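You operate a simulated robot arm through the tools that you are given. There is no shell and no other tool. Be economical: measure what you need, move in short steps, check, and stop when the job is done.

Carry out the task below with a simulated two-armed robot. There is one attempt and no reset: what you move stays moved.

TASK
Take the cap off the can marked "WAX 1" on the top of the wooden table and lay it down there.

The check looks at the end state, three seconds after you hand in, the way a careful person would. Anything else that was tipped, shoved, dropped, spilled or broken makes it a failure. Lids that push on must go on centred and level and be pressed home; caps that screw on are set level and turned clockwise until they are tight.

THE ROBOT
Two 7-joint arms with two-finger grippers on one trunk, on a base that drives. Base frame: it is fixed to the floor where the robot stands at the start and does not move with it; the origin is under the middle of the robot, x ahead of it, y to its left, z up; the surface under the hand at the start is at about z = 850. Lengths are in mm, angles in degrees, forces in N, time in s.
The left shoulder is at the start at [78, 151, 988], the right one opposite. With the tool pointing down near the work surface each hand reaches from about 240 to 780 mm from the robot's upright axis, wherever it stands, measured 20 degrees to its own side. Payload 2.54 kg a hand.
The tool frame of a hand sits at the grasp point between the pads (the TCP): z along the fingers, y along the line on which they close. The tips reach 30 mm beyond it. The gripper opens to 116 mm. The gripper's body begins 95 mm behind the TCP.
Orientation is told as [roll, pitch, yaw] about the base's x, y, z axes, in that order, counted from this pose: with the fingers straight down and closing along the base's y, the tool's x points along the base's -x, its y along +y and its z along -z.

THE INTERFACE
- The arms move only by the tool servo_tool. It takes "left_series", "right_series" or both (then of equal length, played together; a hand with none holds still); each is a list that holds one entry, the list of rows, each a list of 7 numbers: the shift along the tool's x, y, z in mm, then the turn, a rotation vector about the tool's x, y, z in degrees, then the gripper command, from -1 (shut) to 1 (fully open), values between in proportion. In form: [[[tx, ty, tz, rx, ry, rz, hand], ...]]. A call has 1 to 20 rows; each row shifts and turns the commanded pose from where the row before left it, along the tool's axes as they then stand. A row lasts 0.2 s, in which the tool goes at most 50 mm and 8.6 degrees; a call with a longer step from one row to the next is refused whole, and so is a gripper value outside its range. A pose out of reach is approached as far as the arm can. The call stops where the force on the tool passes 40 N (or 10 N more than at its start, if that is more) or the arm is blocked; 0.2 s more then pass. The fingers move at their own pace (about 72 mm/s each) and stop on an object; they squeeze with about 35 N. The grip force told is the motor's: it shows also when the fingers shut on nothing. Time passes only in rows, and 0.2 s behind the last, so rows that do not move let the fingers close. It gives the time, the measured TCP pose, the force on the tool (base axes), the opening and the grip force at its end, in the units of the frame above (readings bear some noise), with the torque about the TCP (base axes, N m) and any sound that the robot's microphone picked up.
- Cameras (640 x 400 px; columns grow to the right, rows downward): "scene" is now at [154.8, 29.8, 1141]; the picture's right is [0.32, -0.95, 0.00], its down [-0.23, -0.08, -0.97] and it looks along [0.92, 0.31, -0.24] (base axes); focal length 250 px, centre (320, 200). "left" rides on the left gripper at [69, 15, -122] in its tool frame; the picture's right is [-0.21, 0.98, 0.00], its down [-0.83, -0.18, -0.53] and it looks along [-0.52, -0.11, 0.85] (tool axes); focal length 251 px, centre (320, 200). "right" rides on the right gripper at [69, -15, -122] in its tool frame; the picture's right is [0.21, 0.98, 0.00], its down [-0.83, 0.18, -0.53] and it looks along [-0.52, 0.11, 0.85] (tool axes); focal length 251 px, centre (320, 200). There is no depth. A picture from a camera that has moved, and an enlarged one, comes with that camera's place and axes in the base frame and with its lens.
- grab_frame(camera): a new picture of that camera. The clock stands still meanwhile.
- raise_lower(by): slides the trunk up (or, below 0, down) by that many mm; the arms and the scene camera ride with it, the base frame stays. It gives what a move gives, with no picture.
- base_move(legs): drives the robot by 1 to 6 legs, each [ahead, left, turn to the left] in mm, mm and degrees, along the robot's own axes; the way and the turn of a leg run together, so that a leg with both is an arc; at most 1500 mm and 180 degrees a leg. The arms and the cameras ride along, it lands a little off, and it stops where it bumps. It gives what a move gives.
- pan_tilt(pan, tilt): turns the head with the scene camera to pan (to the left, within 80 degrees either way) and tilt (down, from -29 to 69), counted from straight ahead of the robot. It gives what a move gives.
- inspect(camera, box): a new picture of the part [left, top, right, bottom] of that camera's present view, enlarged. The clock stands still meanwhile.
- job_done(): hands the job in; it is judged then, once.

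Go step by step. Nothing tells you exact positions but the pictures and the camera data: compare them with the known pose of the tool, close in by small moves and look again before you grip or let go. The budget is 120 turns and 108 pictures, counting those below and the enlarged ones. Unless the task says otherwise, let go and move clear before handing in, and close with one line.

The tools are called after "Request:" as a command line: name --argument value ..., lists and objects as JSON in quotes. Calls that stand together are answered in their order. servo_tool: Moves the arms, as the interface text tells. Its arguments: {"type":"object","properties":{"left_series":{"type":"array","items":{"type":"array","items":{"type":"array","items":{"type":"number"}}}},"right_series":{"type":"array","items":{"type":"array","items":{"type":"array","items":{"type":"number"}}}}},"required":[]} The other tools are called the same way: raise_lower (by) slides the trunk up or down; base_move (legs) drives the base; pan_tilt (pan, tilt) turns the head that bears the scene camera; grab_frame (camera) takes a picture; inspect (camera, box) takes an enlarged picture of a part of a camera's view; job_done () hands the job in.

At the start:

```text
t: 0.0
left_position: [484.1, 363.1, 1028.1]
left_orientation: [0.0, -0.1, 0.1]
left_ft_force: [0.7, 0.4, 0.0]
left_wrist_torque: [0.01, 0.0, 0.0]
left_grip_width: 116.3
left_finger_force: 0.1
right_position: [400.6, -77.9, 1087.5]
right_orientation: [0.2, 0.0, -0.2]
right_ft_force: [-0.1, -0.1, 0.6]
right_wrist_torque: [0.01, -0.02, 0.01]
right_grip_width: 116.1
right_finger_force: 0.1
trunk travel left (down, up): [-225.0, 64.0]
robot x, y, heading: [1.9, 2.5, -0.1]
head pan, tilt: [18.5, 14.1]
```

scene: 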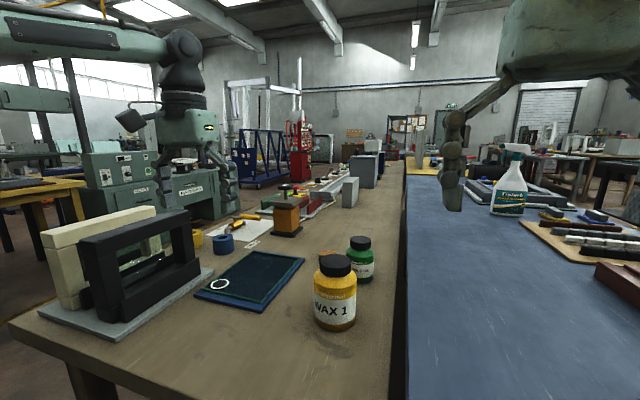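
right: 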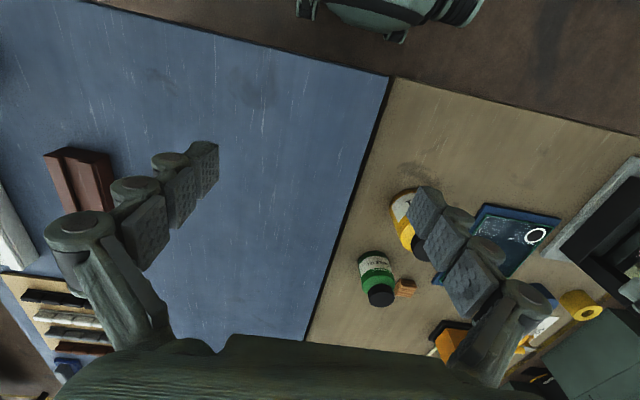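
left: 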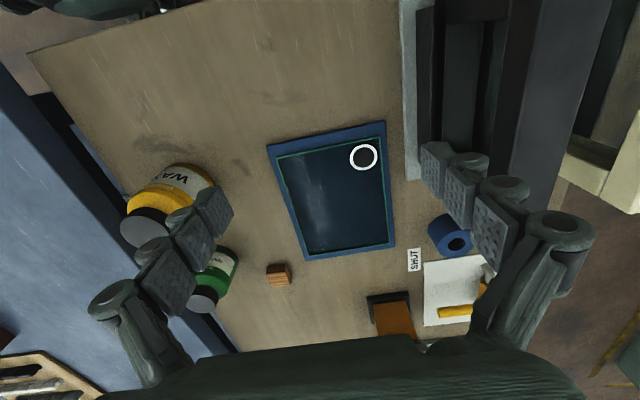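

The yellow can "WAX 1" with a black cap stands on the wooden table near the edge, just ahead of the robot. I'll enlarge the view to see the kind of cap and the surroundings.

Request:
inspect --camera "scene" --box '[280, 220, 400, 340]'

Request:
inspect --camera "left" --box '[90, 140, 330, 320]'

Request:
inspect --camera "scene" --box '[180, 170, 400, 340]'

```text
3.33 times, centred on (340, 280) of scene
camera zoom: at [154.8, 29.8, 1141.0], right [0.32, -0.95, 0.0], down [-0.23, -0.08, -0.97], along [0.92, 0.31, -0.24], focal length 833 px, centre (253, -67)
```

zoom: 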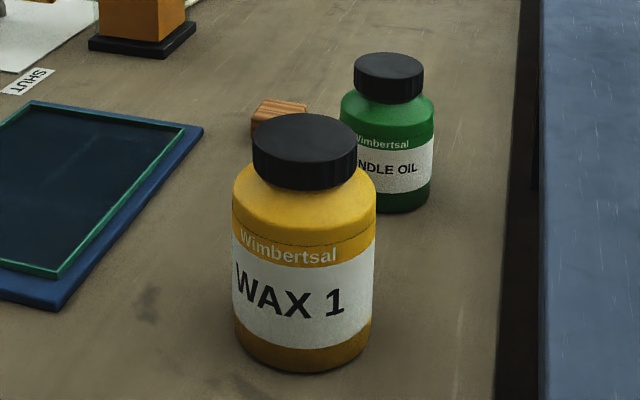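

```text
2.22 times, centred on (210, 230) of left
camera zoom: at [415.1, 377.4, 1151.1], right [0.21, 0.98, 0.0], down [0.83, -0.18, 0.53], along [0.52, -0.11, -0.85], focal length 559 px, centre (564, 133)
```

zoom: 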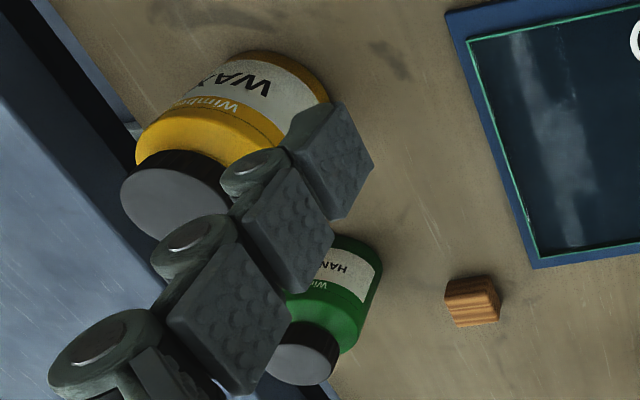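

```text
2.35 times, centred on (290, 255) of scene
camera zoom: at [154.8, 29.8, 1141.0], right [0.32, -0.95, 0.0], down [-0.23, -0.08, -0.97], along [0.92, 0.31, -0.24], focal length 588 px, centre (391, 71)
```

zoom: 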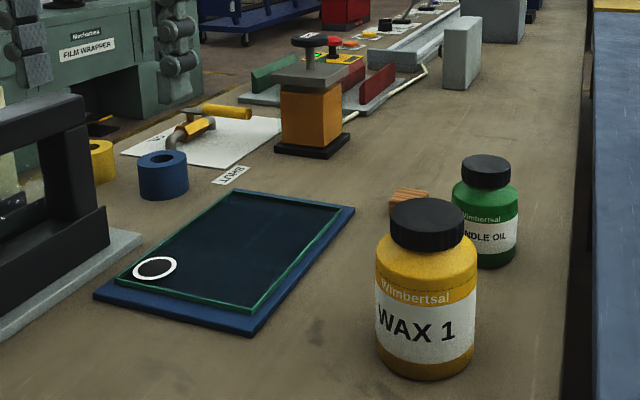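

The cap's top is at about (554, 137, 924), its diameter about 56. The can is about 79 wide and the table is near z 808. The cap has a ribbed rim, so it probably screws on. The right hand will hold the can's body from my side at a tilt while the left hand turns the cap, so I'll turn the right hand first.

Request:
servo_tool --right_series '[[[0, 0, 0, 0, 0, -7.5, 1], [0, 0, 0, 0, 0, -7.5, 1], [0, 0, 0, 0, 0, -7.5, 1], [0, 0, 0, 0, 0, -7.5, 1], [0, 0, 0, 0, -7.43, 0, 1], [0, 0, 0, 0, -7.43, 0, 1], [0, 0, 0, 0, -7.43, 0, 1], [0, 0, 0, 0, -7.43, 0, 1], [0, 0, 0, 0, -7.43, 0, 1], [0, 0, 0, 0, -7.43, 0, 1], [0, 0, 0, 0, -7.43, 0, 1]]]'

```text
t: 2.4
left_position: [483.2, 363.5, 1029.2]
left_orientation: [0.1, 0.1, 0.1]
left_ft_force: [-0.1, -0.6, 0.3]
left_wrist_torque: [-0.01, -0.01, -0.03]
left_grip_width: 116.2
left_finger_force: 0.0
right_position: [399.5, -79.9, 1087.8]
right_orientation: [0.2, -52.2, 29.7]
right_ft_force: [0.1, 0.7, 0.6]
right_wrist_torque: [0.0, -0.01, 0.01]
right_grip_width: 116.2
right_finger_force: 0.0
trunk travel left (down, up): [-225.0, 64.0]
robot x, y, heading: [-1.1, 0.5, 0.1]
head pan, tilt: [18.5, 14.1]
```

The right hand turned as expected. Next I bring it to a spot about 150 mm back from the can along the finger direction.

Request:
servo_tool --right_series '[[[6.7, 18.3, 31.4, 0, 0, 0, 1], [6.7, 18.3, 31.4, 0, 0, 0, 1], [6.7, 18.3, 31.4, 0, 0, 0, 1], [6.7, 18.3, 31.4, 0, 0, 0, 1], [6.7, 18.3, 31.4, 0, 0, 0, 1], [6.7, 18.3, 31.4, 0, 0, 0, 1]]]'

Request:
grab_frame --camera "right"

Request:
grab_frame --camera "scene"

```text
t: 3.8
left_position: [483.6, 363.0, 1027.8]
left_orientation: [0.0, 0.0, 0.0]
left_ft_force: [0.1, 1.0, -0.2]
left_wrist_torque: [-0.01, 0.01, 0.01]
left_grip_width: 116.1
left_finger_force: 0.0
right_position: [453.0, 79.7, 940.7]
right_orientation: [0.1, -52.0, 29.8]
right_ft_force: [0.1, 0.4, -0.2]
right_wrist_torque: [0.0, 0.02, 0.01]
right_grip_width: 116.1
right_finger_force: 0.1
trunk travel left (down, up): [-225.0, 64.0]
robot x, y, heading: [-1.6, 1.5, -0.4]
head pan, tilt: [18.5, 14.1]
```

```text
101 pictures are left
camera right: at [340.4, -1.7, 960.5], right [-0.6, 0.78, -0.17], down [-0.02, 0.2, 0.98], along [0.8, 0.59, -0.11], focal length 251 px, centre (320, 200)
```

right: 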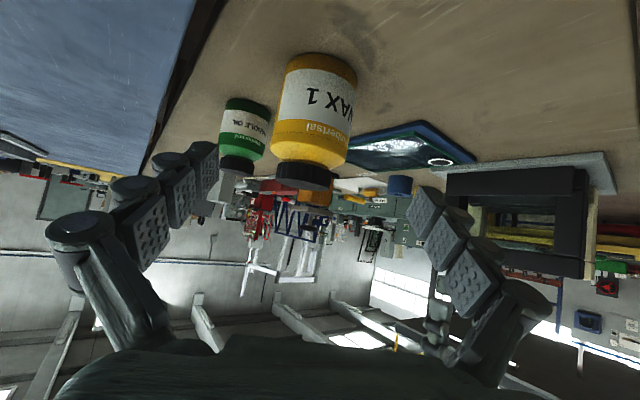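

```text
100 pictures are left
camera scene: at [154.9, 30.1, 1141.0], right [0.32, -0.95, 0.0], down [-0.23, -0.08, -0.97], along [0.92, 0.31, -0.24], focal length 250 px, centre (320, 200)
```

scene: 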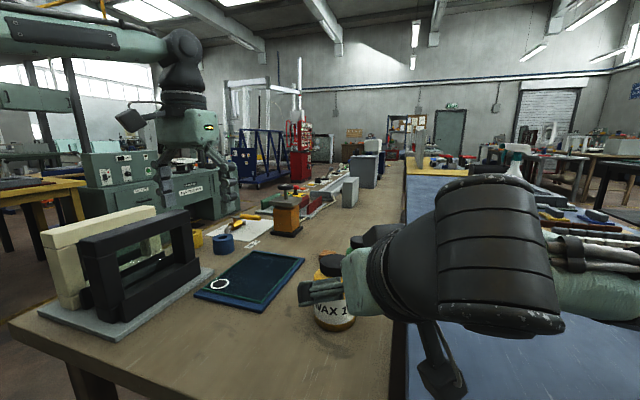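

Seen from the right hand, the can lies right on the approach line, about 3 mm off, with its axis near (554, 133). I'll go in most of the way and look again.

Request:
servo_tool --right_series '[[[0.7, -1, 25, 0, 0, 0, 1], [0.7, -1, 25, 0, 0, 0, 1], [0.6, -1, 25, 0, 0, 0, 1], [0.6, -0.9, 25, 0, 0, 0, 1]]]'

Request:
grab_frame --camera "right"

Request:
grab_frame --camera "left"

```text
t: 5.0
left_position: [479.4, 364.2, 1029.9]
left_orientation: [-0.4, -0.5, -0.1]
left_ft_force: [0.6, 0.0, 0.5]
left_wrist_torque: [-0.04, 0.01, -0.02]
left_grip_width: 115.8
left_finger_force: 0.1
right_position: [528.5, 109.9, 908.9]
right_orientation: [-4.8, -55.5, 33.0]
right_ft_force: [-0.3, -0.7, -0.1]
right_wrist_torque: [0.0, 0.0, 0.02]
right_grip_width: 115.8
right_finger_force: 0.1
trunk travel left (down, up): [-225.0, 64.0]
robot x, y, heading: [1.0, -0.6, -0.4]
head pan, tilt: [18.5, 14.1]
stopped in row 4 (right hand): the arm was blocked; the commanded pose is now the measured one
```

```text
99 pictures are left
camera right: at [413.6, 29.0, 920.2], right [-0.58, 0.79, -0.22], down [-0.09, 0.21, 0.97], along [0.81, 0.58, -0.05], focal length 251 px, centre (320, 200)
```

right: 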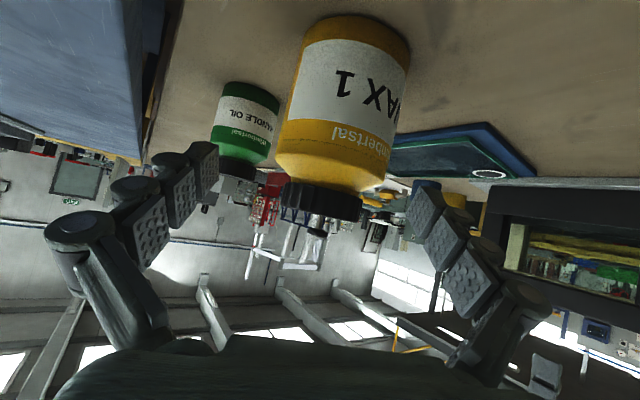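

```text
98 pictures are left
camera left: at [409.1, 380.3, 1151.5], right [0.22, 0.98, 0.0], down [0.82, -0.18, 0.54], along [0.53, -0.12, -0.84], focal length 251 px, centre (320, 200)
```

left: 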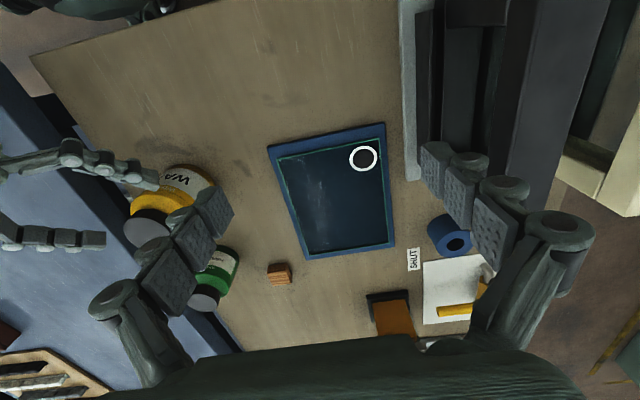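

The right arm was blocked with no force on the tool, so the forearm or elbow touched something, or a joint is at its limit. I'll look at the arm with the head turned.

Request:
pan_tilt --pan -20 --tilt 45

Request:
grab_frame --camera "scene"

```text
t: 6.0
left_position: [479.0, 364.2, 1032.5]
left_orientation: [-0.3, -0.6, -0.2]
left_ft_force: [0.0, 0.6, 0.9]
left_wrist_torque: [-0.02, 0.0, -0.01]
left_grip_width: 115.8
left_finger_force: 0.2
right_position: [528.5, 109.1, 908.7]
right_orientation: [-4.5, -55.5, 32.9]
right_ft_force: [0.2, -0.9, -0.3]
right_wrist_torque: [0.01, 0.0, -0.01]
right_grip_width: 115.9
right_finger_force: 0.1
trunk travel left (down, up): [-225.0, 64.0]
robot x, y, heading: [3.3, -4.8, -0.0]
head pan, tilt: [-20.0, 45.0]
```

```text
97 pictures are left
camera scene: at [136.7, -25.8, 1094.5], right [-0.34, -0.94, 0.0], down [-0.66, 0.24, -0.72], along [0.67, -0.25, -0.7], focal length 250 px, centre (320, 200)
```

scene: 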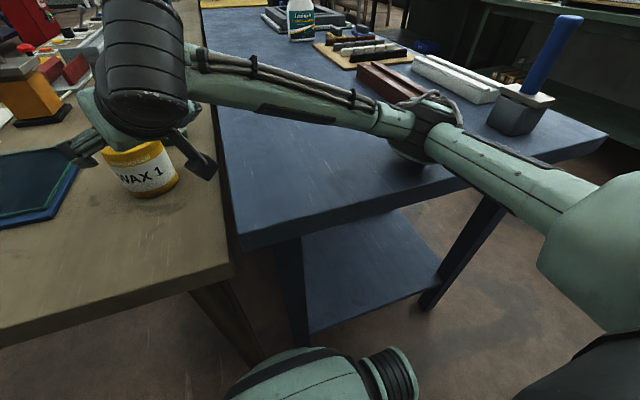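

The right elbow is resting on the blue bench. I'll back the hand off along its approach, raise the trunk, and then see.

Request:
servo_tool --right_series '[[[0, 0, -20, 0, 0, 0, 1], [0, 0, -25, 0, 0, 0, 1], [0, 0, -25, 0, 0, 0, 1], [0, 0, -30, 0, 0, 0, 1], [0, 0, -30, 0, 0, 0, 1]]]'

Request:
raise_lower --by 62

Request:
grab_frame --camera "scene"

```text
t: 7.2
left_position: [483.9, 368.4, 1025.7]
left_orientation: [-0.2, -0.2, 0.2]
left_ft_force: [0.0, 0.2, 0.0]
left_wrist_torque: [-0.06, 0.04, 0.0]
left_grip_width: 115.8
left_finger_force: 0.0
right_position: [435.8, 64.7, 971.4]
right_orientation: [-3.3, -54.6, 32.2]
right_ft_force: [-1.1, 0.0, 0.3]
right_wrist_torque: [0.0, -0.03, -0.02]
right_grip_width: 115.7
right_finger_force: 0.0
trunk travel left (down, up): [-225.0, 64.0]
robot x, y, heading: [1.5, -0.7, -0.1]
head pan, tilt: [-20.0, 45.0]
```

```text
t: 8.3
left_position: [486.5, 360.7, 1089.7]
left_orientation: [0.0, 0.0, -0.1]
left_ft_force: [0.2, 0.1, 0.2]
left_wrist_torque: [-0.01, -0.01, -0.01]
left_grip_width: 116.0
left_finger_force: 0.1
right_position: [439.0, 57.0, 1034.1]
right_orientation: [-2.8, -54.4, 31.6]
right_ft_force: [0.2, 0.6, 0.2]
right_wrist_torque: [0.0, 0.0, 0.01]
right_grip_width: 116.1
right_finger_force: 0.0
trunk travel left (down, up): [-287.0, 2.0]
robot x, y, heading: [1.9, -0.4, 0.1]
head pan, tilt: [-20.0, 45.0]
```

```text
96 pictures are left
camera scene: at [144.6, -29.4, 1154.6], right [-0.34, -0.94, 0.0], down [-0.66, 0.24, -0.71], along [0.66, -0.24, -0.71], focal length 250 px, centre (320, 200)
```

scene: 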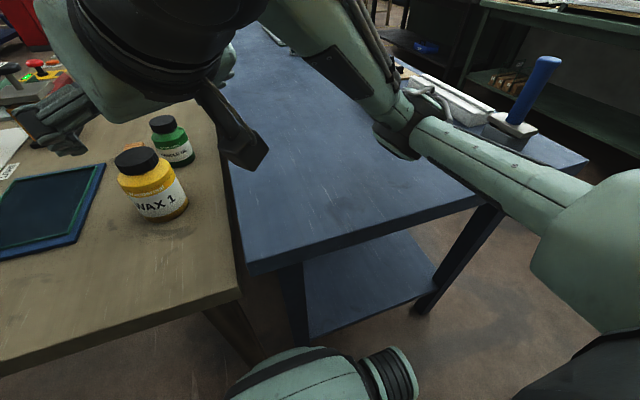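

With the trunk up, the elbow is clear of the bench. I'll drive back 110 mm as well, so that the right arm stretches more and its elbow stays high.

Request:
base_move --legs '[[-110, 0, 0]]'

Request:
pan_tilt --pan 5 --tilt 25

Request:
grab_frame --camera "scene"

```text
t: 9.5
left_position: [375.3, 360.9, 1091.7]
left_orientation: [0.1, -0.1, 0.1]
left_ft_force: [-0.1, -0.3, 0.4]
left_wrist_torque: [0.02, -0.03, 0.0]
left_grip_width: 116.0
left_finger_force: 0.0
right_position: [327.7, 58.0, 1035.9]
right_orientation: [-2.9, -54.5, 31.6]
right_ft_force: [-1.0, -0.4, -0.3]
right_wrist_torque: [-0.02, -0.01, 0.02]
right_grip_width: 116.1
right_finger_force: 0.0
trunk travel left (down, up): [-287.0, 2.0]
robot x, y, heading: [-107.7, -1.5, 0.0]
head pan, tilt: [-20.0, 45.0]
```

```text
t: 10.4
left_position: [376.5, 360.9, 1091.7]
left_orientation: [0.1, 0.0, 0.0]
left_ft_force: [-0.1, 0.6, 0.4]
left_wrist_torque: [0.0, -0.03, -0.01]
left_grip_width: 116.2
left_finger_force: 0.2
right_position: [329.8, 57.3, 1035.0]
right_orientation: [-2.7, -54.5, 31.6]
right_ft_force: [0.5, -0.2, -0.3]
right_wrist_torque: [0.0, 0.01, 0.0]
right_grip_width: 116.2
right_finger_force: 0.2
trunk travel left (down, up): [-287.0, 2.0]
robot x, y, heading: [-108.4, -2.7, 0.4]
head pan, tilt: [5.0, 25.0]
```

```text
95 pictures are left
camera scene: at [50.0, 6.5, 1185.3], right [0.09, -1.0, 0.0], down [-0.42, -0.04, -0.91], along [0.9, 0.08, -0.42], focal length 250 px, centre (320, 200)
```

scene: 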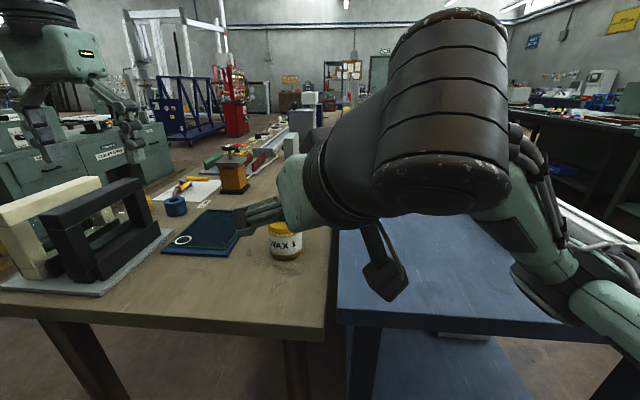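

Now I straighten the right hand and bring it back to the pre-grip spot.

Request:
servo_tool --right_series '[[[0, 0, 0, -2.8, 0, 0, 1], [0, 0, 0, 0, 2.5, 0, 1], [1, -10.7, 31.5, 0, 0, 0, 1], [1, -10.7, 31.5, 0, 0, 0, 1], [1, -10.7, 31.5, 0, 0, 0, 1], [1, -10.7, 31.5, 0, 0, 0, 1], [1, -10.7, 31.5, 0, 0, 0, 1]]]'

Request:
grab_frame --camera "right"

Request:
grab_frame --camera "scene"

```text
t: 12.0
left_position: [376.3, 361.1, 1090.6]
left_orientation: [0.0, 0.0, 0.0]
left_ft_force: [-0.4, -0.2, 0.1]
left_wrist_torque: [0.02, -0.01, -0.02]
left_grip_width: 116.0
left_finger_force: 0.1
right_position: [461.2, 74.6, 934.3]
right_orientation: [0.0, -52.0, 31.7]
right_ft_force: [-0.4, 0.2, -1.6]
right_wrist_torque: [0.01, 0.06, 0.01]
right_grip_width: 115.7
right_finger_force: 0.1
trunk travel left (down, up): [-287.0, 2.0]
robot x, y, heading: [-111.0, -1.1, 0.2]
head pan, tilt: [5.0, 25.0]
```

```text
94 pictures are left
camera right: at [351.9, -9.6, 953.8], right [-0.62, 0.76, -0.17], down [-0.02, 0.2, 0.98], along [0.78, 0.61, -0.11], focal length 251 px, centre (320, 200)
```

right: 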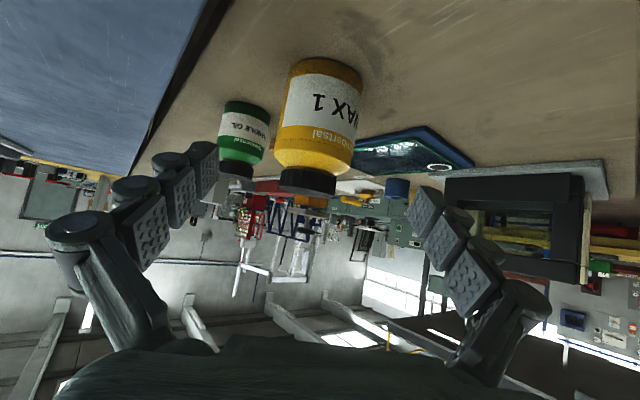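

```text
93 pictures are left
camera scene: at [50.3, 6.6, 1185.3], right [0.09, -1.0, 0.0], down [-0.42, -0.04, -0.91], along [0.9, 0.08, -0.42], focal length 250 px, centre (320, 200)
```

scene: 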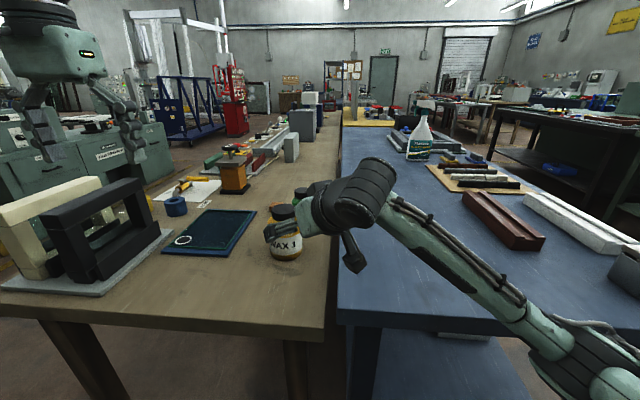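

The can's body is in the middle between the fingers along the approach line. I'll advance in small steps and watch the elbow.

Request:
servo_tool --right_series '[[[0, 0, 20, 0, 0, 0, 1], [0, 0, 20, 0, 0, 0, 1], [0, 0, 20, 0, 0, 0, 1]]]'

Request:
pan_tilt --pan -30 --tilt 40

Request:
grab_frame --camera "scene"

```text
t: 12.8
left_position: [377.1, 361.4, 1089.9]
left_orientation: [0.0, 0.0, 0.0]
left_ft_force: [-1.1, 0.1, -0.9]
left_wrist_torque: [-0.03, -0.01, 0.01]
left_grip_width: 116.1
left_finger_force: 0.0
right_position: [501.1, 99.9, 897.5]
right_orientation: [-0.1, -52.0, 31.5]
right_ft_force: [0.1, 0.4, -0.5]
right_wrist_torque: [-0.01, 0.0, 0.0]
right_grip_width: 116.0
right_finger_force: 0.1
trunk travel left (down, up): [-287.0, 2.0]
robot x, y, heading: [-110.9, -2.5, 0.1]
head pan, tilt: [5.0, 25.0]
```

```text
t: 13.8
left_position: [377.2, 360.8, 1091.0]
left_orientation: [-0.1, 0.1, 0.1]
left_ft_force: [0.4, 0.0, -0.1]
left_wrist_torque: [-0.01, -0.02, 0.0]
left_grip_width: 115.8
left_finger_force: 0.0
right_position: [501.5, 98.4, 897.1]
right_orientation: [0.1, -51.9, 31.7]
right_ft_force: [-0.1, -0.6, 0.2]
right_wrist_torque: [0.0, 0.01, 0.02]
right_grip_width: 116.0
right_finger_force: 0.1
trunk travel left (down, up): [-287.0, 2.0]
robot x, y, heading: [-110.4, -2.2, 0.1]
head pan, tilt: [-30.0, 40.0]
```

```text
92 pictures are left
camera scene: at [31.9, -43.9, 1162.0], right [-0.5, -0.87, 0.0], down [-0.56, 0.32, -0.77], along [0.66, -0.38, -0.64], focal length 250 px, centre (320, 200)
```

scene: 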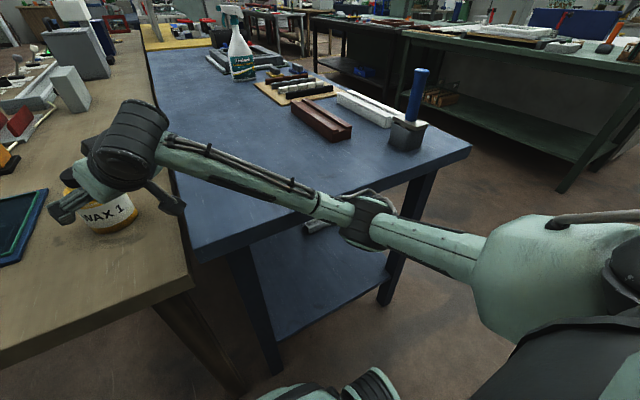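

The elbow hangs just in front of the bench's near edge and still looks clear. I'll go on in small steps.

Request:
servo_tool --right_series '[[[0, 0, 15, 0, 0, 0, 1], [0, 0, 15, 0, 0, 0, 1], [0, 0, 10, 0, 0, 0, 1]]]'

Request:
grab_frame --camera "scene"

Request:
grab_frame --camera "right"

```text
t: 14.6
left_position: [375.5, 360.9, 1091.5]
left_orientation: [-0.1, 0.0, -0.1]
left_ft_force: [-0.4, -0.2, -0.3]
left_wrist_torque: [0.01, 0.0, -0.02]
left_grip_width: 116.0
left_finger_force: 0.0
right_position: [527.8, 117.0, 872.1]
right_orientation: [-0.1, -52.1, 31.6]
right_ft_force: [0.5, 0.3, -0.5]
right_wrist_torque: [-0.02, 0.0, -0.02]
right_grip_width: 116.0
right_finger_force: 0.1
trunk travel left (down, up): [-287.0, 2.0]
robot x, y, heading: [-105.3, -2.1, 0.1]
head pan, tilt: [-30.0, 40.0]
```

```text
91 pictures are left
camera scene: at [31.9, -44.0, 1162.0], right [-0.5, -0.87, 0.0], down [-0.56, 0.32, -0.77], along [0.66, -0.38, -0.64], focal length 250 px, centre (320, 200)
```

scene: 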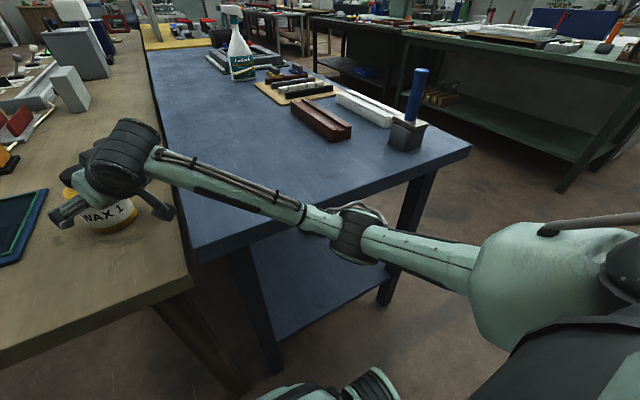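

```text
90 pictures are left
camera right: at [418.4, 31.3, 892.3], right [-0.62, 0.76, -0.17], down [-0.02, 0.2, 0.98], along [0.78, 0.61, -0.11], focal length 251 px, centre (320, 200)
```

right: 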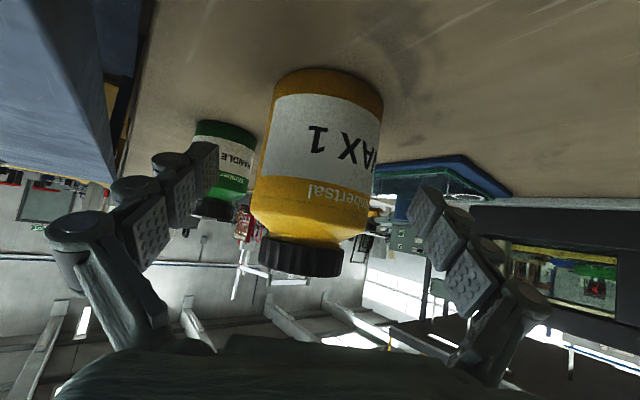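

The can sits well between the fingers. A further 30 mm forward gives a good grip, so I'll take it slowly.

Request:
servo_tool --right_series '[[[0, 0, 10, 0, 0, 0, 1], [0, 0, 10, 0, 0, 0, 1], [0, 0, 12, 0, 0, 0, 1]]]'

Request:
grab_frame --camera "scene"

Request:
grab_frame --camera "right"

```text
t: 15.4
left_position: [376.5, 361.1, 1091.9]
left_orientation: [0.0, 0.0, 0.0]
left_ft_force: [0.4, -0.8, 0.1]
left_wrist_torque: [0.01, 0.01, -0.02]
left_grip_width: 115.9
left_finger_force: 0.1
right_position: [548.8, 129.9, 851.2]
right_orientation: [0.0, -52.1, 31.6]
right_ft_force: [-0.6, -0.2, 0.6]
right_wrist_torque: [0.02, 0.04, 0.02]
right_grip_width: 116.1
right_finger_force: 0.1
trunk travel left (down, up): [-287.0, 2.0]
robot x, y, heading: [-107.1, -3.4, 0.0]
head pan, tilt: [-30.0, 40.0]
```

```text
89 pictures are left
camera scene: at [31.9, -43.9, 1162.0], right [-0.5, -0.87, 0.0], down [-0.56, 0.32, -0.77], along [0.66, -0.38, -0.64], focal length 250 px, centre (320, 200)
```

scene: 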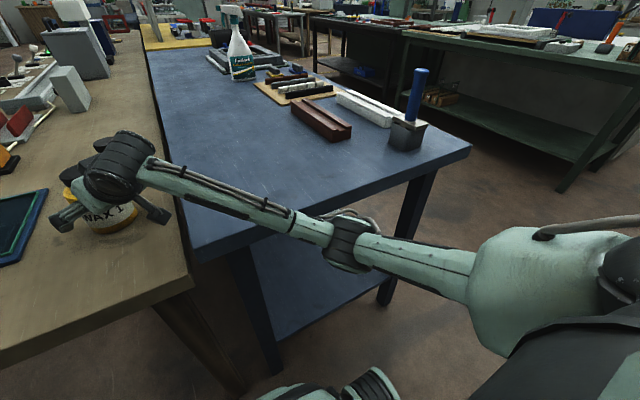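

```text
88 pictures are left
camera right: at [439.7, 45.1, 872.1], right [-0.62, 0.76, -0.17], down [-0.02, 0.2, 0.98], along [0.78, 0.61, -0.11], focal length 251 px, centre (320, 200)
```

right: 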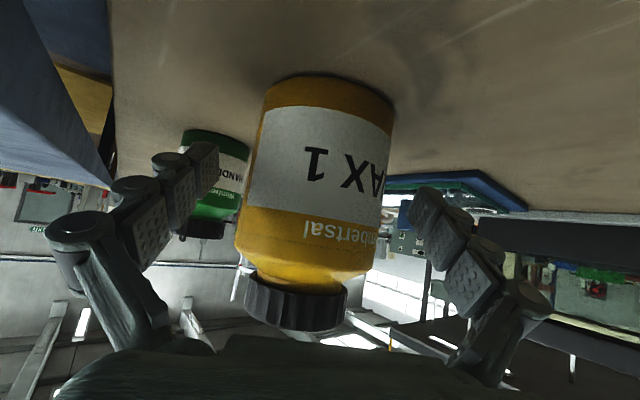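

The can's body is centred between the fingers with no contact force. I'll close partly, check, then close on it.

Request:
servo_tool --right_series '[[[0, 0, 0, 0, 0, 0, 0.5], [0, 0, 0, 0, 0, 0, 0.5]]]'

Request:
grab_frame --camera "right"

```text
t: 16.0
left_position: [376.1, 360.9, 1091.8]
left_orientation: [0.0, 0.1, 0.0]
left_ft_force: [0.1, 0.3, -0.4]
left_wrist_torque: [0.01, 0.02, -0.02]
left_grip_width: 115.9
left_finger_force: 0.0
right_position: [548.7, 130.2, 852.9]
right_orientation: [-0.1, -52.0, 31.5]
right_ft_force: [-0.2, -0.8, -0.2]
right_wrist_torque: [0.04, -0.02, -0.02]
right_grip_width: 87.1
right_finger_force: 0.0
trunk travel left (down, up): [-287.0, 2.0]
robot x, y, heading: [-105.4, 0.2, 0.1]
head pan, tilt: [-30.0, 40.0]
```

```text
87 pictures are left
camera right: at [439.5, 44.9, 872.3], right [-0.62, 0.76, -0.17], down [-0.02, 0.2, 0.98], along [0.78, 0.61, -0.11], focal length 251 px, centre (320, 200)
```

right: 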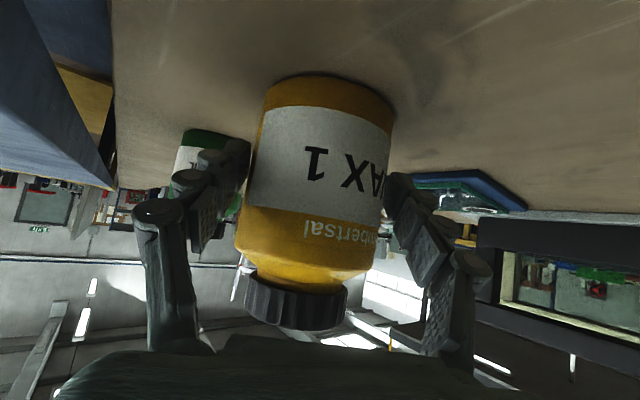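

Both fingers are close to the can on either side, so I close the grip now.

Request:
servo_tool --right_series '[[[0, 0, 0, 0, 0, 0, 0.35], [0, 0, 0, 0, 0, 0, 0.2], [0, 0, 0, 0, 0, 0, -1], [0, 0, 0, 0, 0, 0, -1], [0, 0, 0, 0, 0, 0, -1]]]'

Request:
pan_tilt --pan 18 --tilt 25

Request:
grab_frame --camera "scene"

Request:
grab_frame --camera "left"

```text
t: 17.2
left_position: [375.3, 361.0, 1091.5]
left_orientation: [0.0, -0.2, -0.1]
left_ft_force: [-0.1, 0.0, -0.4]
left_wrist_torque: [0.02, 0.0, 0.0]
left_grip_width: 115.9
left_finger_force: 0.0
right_position: [549.2, 129.0, 852.8]
right_orientation: [-0.1, -52.0, 31.5]
right_ft_force: [-0.7, -2.6, 1.3]
right_wrist_torque: [-0.24, -0.07, -0.03]
right_grip_width: 78.7
right_finger_force: 34.9
trunk travel left (down, up): [-287.0, 2.0]
robot x, y, heading: [-106.8, -2.2, 0.0]
head pan, tilt: [-30.0, 40.0]
```

```text
t: 18.3
left_position: [376.4, 361.6, 1090.5]
left_orientation: [0.0, -0.1, 0.1]
left_ft_force: [0.0, -0.2, 0.1]
left_wrist_torque: [-0.01, -0.03, -0.01]
left_grip_width: 116.0
left_finger_force: 0.1
right_position: [549.5, 130.5, 851.5]
right_orientation: [0.0, -52.0, 31.7]
right_ft_force: [0.7, -1.4, 2.5]
right_wrist_torque: [-0.19, -0.09, 0.0]
right_grip_width: 78.5
right_finger_force: 34.8
trunk travel left (down, up): [-287.0, 2.0]
robot x, y, heading: [-103.7, 1.3, -0.0]
head pan, tilt: [18.0, 25.0]
```

```text
86 pictures are left
camera scene: at [45.7, 26.8, 1185.3], right [0.31, -0.95, 0.0], down [-0.4, -0.13, -0.91], along [0.86, 0.28, -0.42], focal length 250 px, centre (320, 200)
```

scene: 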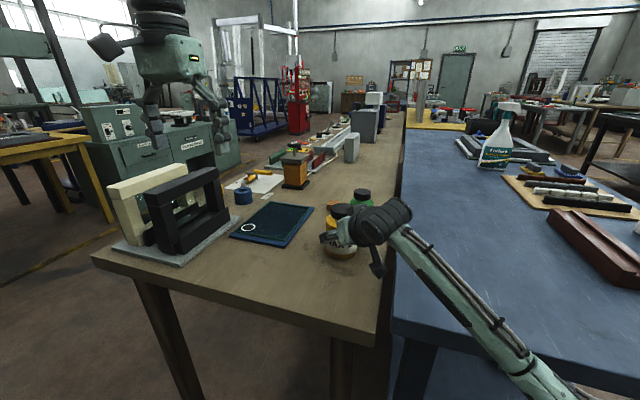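

```text
85 pictures are left
camera left: at [307.1, 375.4, 1213.4], right [0.22, 0.98, 0.0], down [0.83, -0.18, 0.53], along [0.52, -0.11, -0.85], focal length 251 px, centre (320, 200)
```

left: 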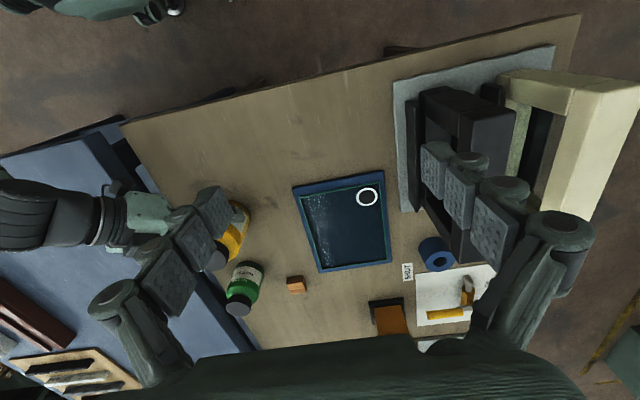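

The can is held (width 78.7, axis near (554, 133)). Now I bring the left hand above the cap, with its fingers partly open.

Request:
servo_tool --left_series '[[[-22, -28.5, 3, 0, 0, 0, 1], [-22, -28.5, 3, 0, 0, 0, 0.6], [-22, -28.5, 3, 0, 0, 0, 0.45], [-22, -28.5, 3, 0, 0, 0, 0.45], [-22, -28.5, 3, 0, 0, 0, 0.45], [-22, -28.5, 3, 0, 0, 0, 0.45], [-22, -28.5, 3, 0, 0, 0, 0.45], [-22, -28.5, 3, 0, 0, 0, 0.45]]]'

Request:
grab_frame --camera "left"

Request:
grab_frame --camera "scene"

```text
t: 20.1
left_position: [501.8, 208.7, 1076.5]
left_orientation: [0.0, -0.1, 0.1]
left_ft_force: [0.0, 0.3, 0.4]
left_wrist_torque: [0.0, 0.0, -0.01]
left_grip_width: 84.3
left_finger_force: 0.1
left hand out of reach, approached as far as the arm can: row 6, 7, 8
right_position: [549.9, 128.7, 852.0]
right_orientation: [-0.2, -52.0, 31.6]
right_ft_force: [1.5, 0.9, 2.1]
right_wrist_torque: [-0.02, -0.09, -0.07]
right_grip_width: 78.8
right_finger_force: 35.2
trunk travel left (down, up): [-287.0, 2.0]
robot x, y, heading: [-108.7, -3.4, -0.3]
head pan, tilt: [18.0, 25.0]
```

```text
84 pictures are left
camera left: at [432.4, 223.2, 1197.9], right [0.21, 0.98, 0.0], down [0.83, -0.18, 0.54], along [0.52, -0.11, -0.84], focal length 251 px, centre (320, 200)
```

left: 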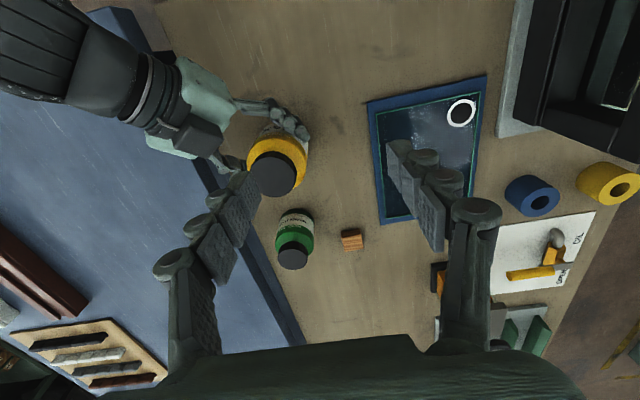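

```text
83 pictures are left
camera scene: at [45.4, 26.9, 1185.4], right [0.31, -0.95, 0.0], down [-0.4, -0.13, -0.91], along [0.86, 0.28, -0.42], focal length 250 px, centre (320, 200)
```

scene: 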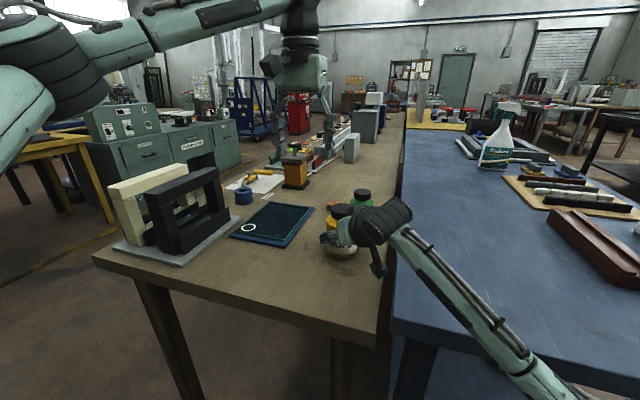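

The left hand is out of reach up here, but it reaches further when lower. I'll lower it 75 mm and see where it lands.

Request:
servo_tool --left_series '[[[0, 0, 25, 0, 0, 0, 0.45], [0, 0, 25, 0, 0, 0, 0.45], [0, 0, 25, 0, 0, 0, 0.45]]]'

```text
t: 20.9
left_position: [501.9, 208.1, 998.6]
left_orientation: [-0.1, -0.1, 0.0]
left_ft_force: [0.0, -0.1, -0.2]
left_wrist_torque: [0.01, 0.0, -0.06]
left_grip_width: 84.0
left_finger_force: 0.1
right_position: [550.1, 129.7, 851.7]
right_orientation: [0.0, -52.0, 31.5]
right_ft_force: [1.0, 0.2, 3.1]
right_wrist_torque: [-0.13, -0.16, 0.0]
right_grip_width: 78.5
right_finger_force: 34.4
trunk travel left (down, up): [-287.0, 2.0]
robot x, y, heading: [-111.0, -1.8, -0.4]
head pan, tilt: [18.0, 25.0]
```

Request:
servo_tool --left_series '[[[-13, -18.7, 0, 0, 0, 0, 0.45], [-13, -18.7, 0, 0, 0, 0, 0.45], [-13, -18.7, 0, 0, 0, 0, 0.45], [-13, -18.7, 0, 0, 0, 0, 0.45]]]'

Request:
grab_frame --camera "left"

```text
t: 21.9
left_position: [507.8, 171.7, 988.3]
left_orientation: [-0.1, 0.0, 0.0]
left_ft_force: [0.6, -0.5, 0.2]
left_wrist_torque: [-0.03, 0.0, 0.01]
left_grip_width: 84.1
left_finger_force: 0.1
left hand out of reach, approached as far as the arm can: row 2, 3, 4
right_position: [548.0, 129.5, 852.5]
right_orientation: [0.1, -51.9, 31.6]
right_ft_force: [0.1, 0.1, 2.7]
right_wrist_torque: [-0.15, -0.13, 0.08]
right_grip_width: 78.6
right_finger_force: 35.0
trunk travel left (down, up): [-287.0, 2.0]
robot x, y, heading: [-107.5, -0.3, -0.3]
head pan, tilt: [18.0, 25.0]
```

```text
82 pictures are left
camera left: at [437.7, 186.5, 1109.3], right [0.21, 0.98, 0.0], down [0.82, -0.18, 0.54], along [0.52, -0.12, -0.84], focal length 251 px, centre (320, 200)
```

left: 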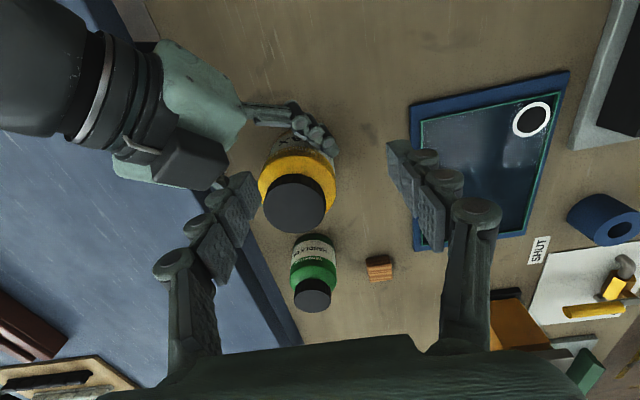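

The left hand is still short of the cap, by about 46 in x and 38 in y. Its wrist yaw may be what limits it, so I'll turn it some and try again.

Request:
servo_tool --left_series '[[[0, 0, 0, 0, 0, 7.5, 0.45], [0, 0, 0, 0, 0, 7.5, 0.45], [0, 0, 0, 0, 0, 7.5, 0.45], [0, 0, 0, 0, 0, 7.5, 0.45], [-10, 0, 0, 0, 0, 0, 0.45], [-10, 0, 0, 0, 0, 0, 0.45]]]'

Request:
grab_frame --camera "scene"

```text
t: 23.3
left_position: [505.6, 172.0, 988.2]
left_orientation: [-0.1, -0.1, -30.1]
left_ft_force: [0.0, -0.4, 0.1]
left_wrist_torque: [0.0, 0.0, 0.06]
left_grip_width: 84.3
left_finger_force: 0.2
left hand out of reach, approached as far as the arm can: row 5, 6
right_position: [549.4, 129.6, 852.9]
right_orientation: [0.0, -52.1, 31.7]
right_ft_force: [1.4, 0.6, 2.5]
right_wrist_torque: [-0.08, -0.13, 0.08]
right_grip_width: 78.8
right_finger_force: 34.8
trunk travel left (down, up): [-287.0, 2.0]
robot x, y, heading: [-108.1, -2.6, -0.1]
head pan, tilt: [18.0, 25.0]
```

```text
81 pictures are left
camera scene: at [45.6, 27.0, 1185.4], right [0.31, -0.95, 0.0], down [-0.4, -0.13, -0.91], along [0.86, 0.28, -0.42], focal length 250 px, centre (320, 200)
```

scene: 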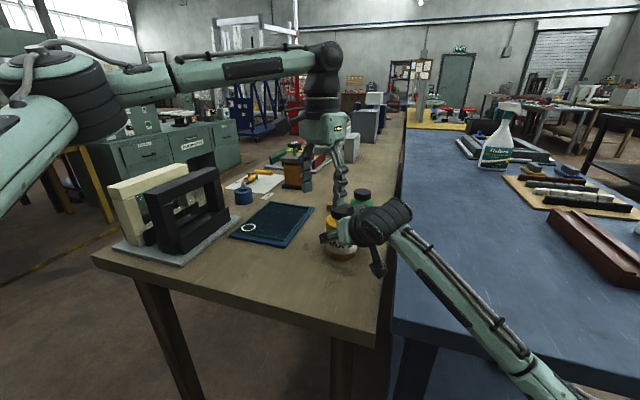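

The left arm really lacks reach from here. I'll let the can go and back both hands off. Then I'll turn the base about 20° to the right and drive 40 mm ahead, which brings the left shoulder closer and keeps the right elbow clear of the bench.

Request:
servo_tool --right_series '[[[0, 0, 0, 0, 0, 0, 0.3], [0, 0, 0, 0, 0, 0, 0.6], [0, 0, 0, 0, 0, 0, 1], [0, 0, 0, 0, 0, 0, 1], [0, 0, -15, 0, 0, 0, 1], [0, 0, -25, 0, 0, 0, 1], [0, 0, -35, 0, 0, 0, 1], [0, 0, -40, 0, 0, 0, 1], [0, 0, -40, 0, 0, 0, 1], [0, 0, -40, 0, 0, 0, 1], [0, 0, -40, 0, 0, 0, 1]]]' --left_series '[[[0, 0, -15, 0, 0, 0, 0.45], [0, 0, -15, 0, 0, 0, 0.45], [0, 0, -15, 0, 0, 0, 0.45], [0, 0, 0, 0, 0, 0, 0.45], [0, 0, 0, 0, 0, 0, 0.45], [0, 0, 0, 0, 0, 0, 0.45], [0, 0, 0, 0, 0, 0, 0.45], [0, 0, 0, 0, 0, 0, 0.45], [0, 0, 0, 0, 0, 0, 0.45], [0, 0, 0, 0, 0, 0, 0.45], [0, 0, 0, 0, 0, 0, 0.45]]]'

Request:
grab_frame --camera "scene"

```text
t: 25.7
left_position: [499.3, 176.9, 1029.3]
left_orientation: [0.0, -0.3, -30.0]
left_ft_force: [0.8, -0.4, -0.9]
left_wrist_torque: [0.0, -0.01, -0.01]
left_grip_width: 84.2
left_finger_force: 0.1
left hand out of reach, approached as far as the arm can: row 2, 3
right_position: [391.7, 33.1, 999.1]
right_orientation: [0.0, -51.9, 31.6]
right_ft_force: [0.7, 0.5, -0.1]
right_wrist_torque: [-0.01, 0.04, -0.03]
right_grip_width: 115.9
right_finger_force: 0.1
trunk travel left (down, up): [-287.0, 2.0]
robot x, y, heading: [-108.8, -2.1, -0.0]
head pan, tilt: [18.0, 25.0]
```

```text
80 pictures are left
camera scene: at [45.6, 26.9, 1185.3], right [0.31, -0.95, 0.0], down [-0.4, -0.13, -0.91], along [0.86, 0.28, -0.42], focal length 250 px, centre (320, 200)
```

scene: 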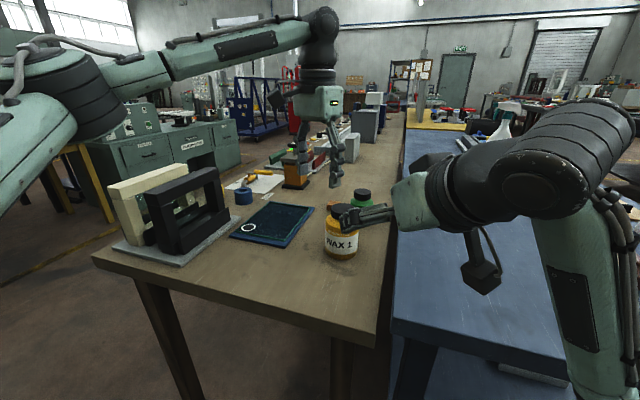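

The can is still upright. Now I turn and shift the base.

Request:
base_move --legs '[[0, 0, -20], [38, 14, 0]]'

Request:
pan_tilt --pan 10 --tilt 35

Request:
grab_frame --camera "scene"

```text
t: 27.7
left_position: [566.3, -40.3, 1028.4]
left_orientation: [-0.1, -0.1, -50.1]
left_ft_force: [0.3, 1.3, -0.6]
left_wrist_torque: [0.01, 0.04, -0.03]
left_grip_width: 84.2
left_finger_force: 0.1
right_position: [413.0, -139.8, 999.3]
right_orientation: [0.0, -51.9, 11.5]
right_ft_force: [0.6, -0.2, -0.1]
right_wrist_torque: [-0.02, 0.02, 0.04]
right_grip_width: 115.9
right_finger_force: 0.0
trunk travel left (down, up): [-287.0, 2.0]
robot x, y, heading: [-65.7, 1.4, -20.2]
head pan, tilt: [18.0, 25.0]
```

```text
t: 28.4
left_position: [566.4, -41.0, 1028.7]
left_orientation: [0.0, 0.0, -50.2]
left_ft_force: [0.3, -0.7, -0.2]
left_wrist_torque: [-0.01, -0.02, 0.04]
left_grip_width: 84.0
left_finger_force: 0.1
right_position: [412.7, -138.8, 998.7]
right_orientation: [0.0, -52.1, 11.5]
right_ft_force: [-0.7, 0.3, -0.1]
right_wrist_torque: [-0.04, -0.03, -0.03]
right_grip_width: 115.9
right_finger_force: 0.1
trunk travel left (down, up): [-287.0, 2.0]
robot x, y, heading: [-68.1, 0.2, -20.1]
head pan, tilt: [10.0, 35.0]
```

```text
79 pictures are left
camera scene: at [81.2, -40.1, 1169.6], right [-0.17, -0.98, 0.0], down [-0.56, 0.1, -0.82], along [0.81, -0.14, -0.57], focal length 250 px, centre (320, 200)
```

scene: 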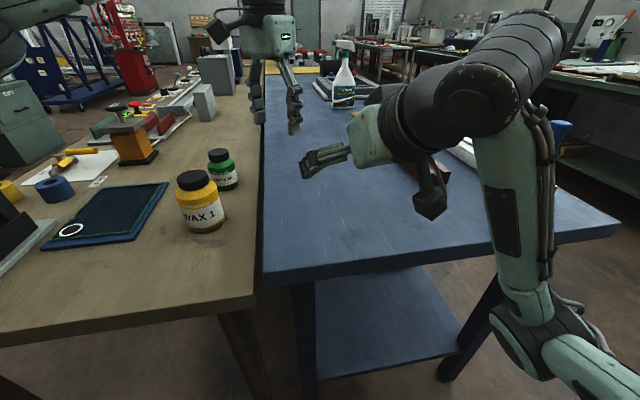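

Now I check that the left hand reaches above the cap.

Request:
servo_tool --left_series '[[[28.2, 20.5, 0, 0, 0, 0, 0.45], [28.2, 20.5, 0, 0, 0, 0, 0.45], [28.2, 20.5, 0, 0, 0, 0, 0.45], [28.2, 20.5, 0, 0, 0, 0, 0.45], [28.2, 20.5, 0, 0, 0, 0, 0.45], [0, 0, 19, 0, 0, 0, 0.45], [0, 0, 19, 0, 0, 0, 0.45]]]'

Request:
grab_frame --camera "left"

```text
t: 30.0
left_position: [553.9, 132.8, 989.1]
left_orientation: [0.0, -0.2, -50.1]
left_ft_force: [0.4, -0.2, 0.0]
left_wrist_torque: [0.01, 0.0, -0.01]
left_grip_width: 84.3
left_finger_force: 0.0
right_position: [412.7, -139.5, 999.3]
right_orientation: [0.0, -52.0, 11.6]
right_ft_force: [-0.8, 0.5, 0.3]
right_wrist_torque: [0.01, -0.03, 0.0]
right_grip_width: 115.8
right_finger_force: 0.0
trunk travel left (down, up): [-287.0, 2.0]
robot x, y, heading: [-66.1, 0.1, -20.3]
head pan, tilt: [10.0, 35.0]
```

```text
78 pictures are left
camera left: at [520.7, 194.1, 1111.2], right [0.89, 0.46, 0.0], down [0.39, -0.75, 0.54], along [0.25, -0.48, -0.84], focal length 251 px, centre (320, 200)
```

left: 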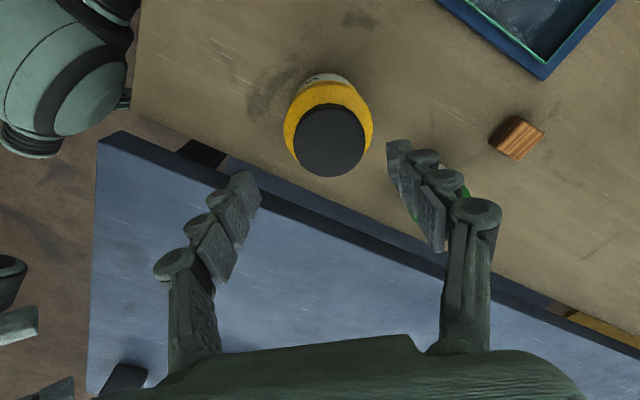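

Reach is fine now. I'll zoom in to locate the cap precisely under the left hand.

Request:
inspect --camera "left" --box '[240, 50, 440, 250]'

Request:
inspect --camera "scene" --box '[130, 120, 290, 260]'

```text
2.00 times, centred on (340, 150) of left
camera zoom: at [520.7, 194.1, 1111.2], right [0.89, 0.46, 0.0], down [0.39, -0.75, 0.54], along [0.25, -0.48, -0.84], focal length 503 px, centre (280, 300)
```

zoom: 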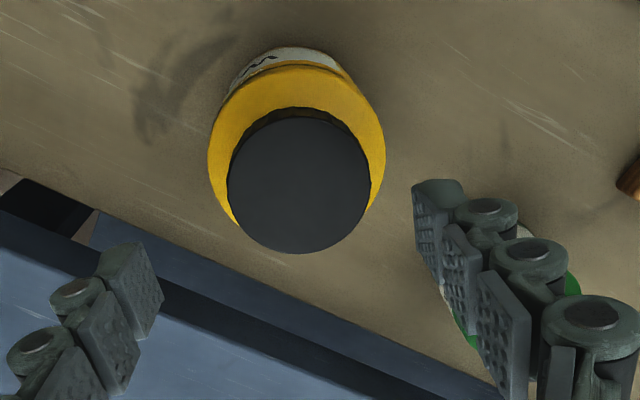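

```text
2.86 times, centred on (210, 190) of scene
camera zoom: at [81.3, -40.0, 1169.6], right [-0.17, -0.98, 0.0], down [-0.56, 0.1, -0.82], along [0.81, -0.14, -0.57], focal length 714 px, centre (634, 229)
```

zoom: 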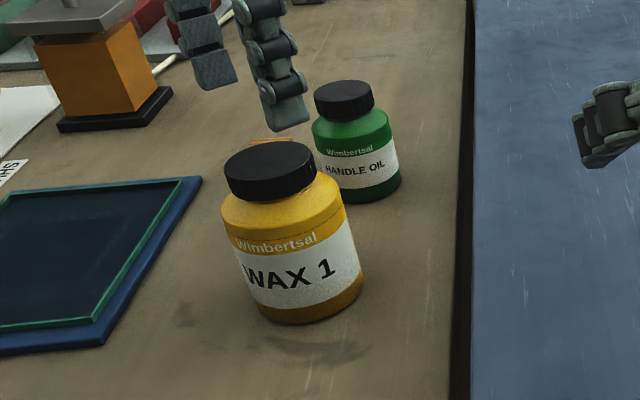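

The left camera places the cap about 4 and 9 mm off the left TCP, so I'll correct for that later. First I raise the left hand and bring the right hand back to its grip approach.

Request:
servo_tool --right_series '[[[0, 0, 0, -5.25, 0, -4.11, 1], [0, 0, 0, -5.25, 0, -4.11, 1], [0, 0, 0, -5.25, 0, -4.11, 1], [-7.1, 26.3, 25.6, 0, 0, 0, 1], [-7.1, 26.3, 25.6, 0, 0, 0, 1], [-7.1, 26.3, 25.6, 0, 0, 0, 1], [-7.1, 26.3, 25.6, 0, 0, 0, 1], [-7.1, 26.3, 25.6, 0, 0, 0, 1], [-7.1, 26.3, 25.6, 0, 0, 0, 1]]]' --left_series '[[[0, 0, -15, 0, 0, 0, 0.45], [0, 0, -15, 0, 0, 0, 0.45], [0, 0, -10, 0, 0, 0, 0.45], [0, 0, 0, 0, 0, 0, 0.45], [0, 0, 0, 0, 0, 0, 0.45], [0, 0, 0, 0, 0, 0, 0.45], [0, 0, 0, 0, 0, 0, 0.45], [0, 0, 0, 0, 0, 0, 0.45], [0, 0, 0, 0, 0, 0, 0.45]]]'

Request:
grab_frame --camera "right"

Request:
grab_frame --camera "scene"

```text
t: 32.0
left_position: [555.0, 132.9, 1030.3]
left_orientation: [0.0, -0.1, -50.1]
left_ft_force: [0.2, -0.6, 0.7]
left_wrist_torque: [-0.03, 0.01, -0.01]
left_grip_width: 83.8
left_finger_force: 0.1
right_position: [457.7, 71.4, 938.0]
right_orientation: [-0.1, -52.0, 31.5]
right_ft_force: [0.0, -0.1, -0.6]
right_wrist_torque: [0.02, -0.03, 0.0]
right_grip_width: 115.7
right_finger_force: 0.1
trunk travel left (down, up): [-287.0, 2.0]
robot x, y, heading: [-66.9, -2.1, -20.0]
head pan, tilt: [10.0, 35.0]
```

```text
75 pictures are left
camera right: at [347.8, -13.1, 957.9], right [-0.62, 0.76, -0.17], down [-0.02, 0.2, 0.98], along [0.78, 0.61, -0.11], focal length 251 px, centre (320, 200)
```

right: 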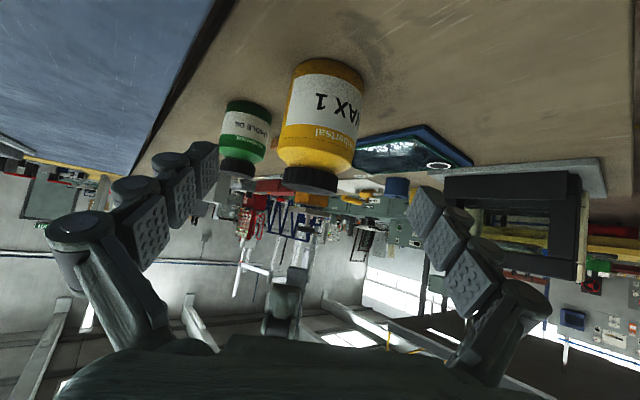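

```text
74 pictures are left
camera scene: at [81.3, -39.8, 1169.6], right [-0.17, -0.98, 0.0], down [-0.56, 0.1, -0.82], along [0.81, -0.14, -0.57], focal length 250 px, centre (320, 200)
```

scene: 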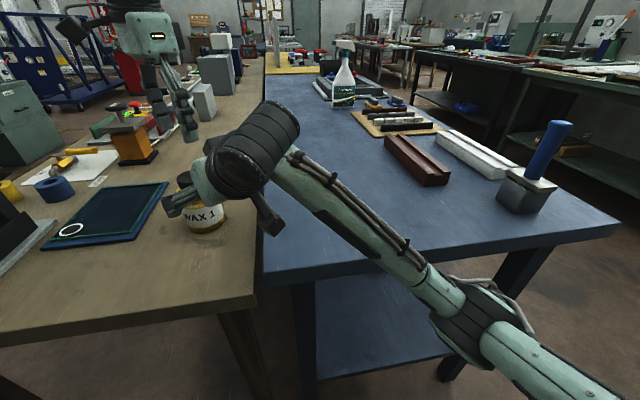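

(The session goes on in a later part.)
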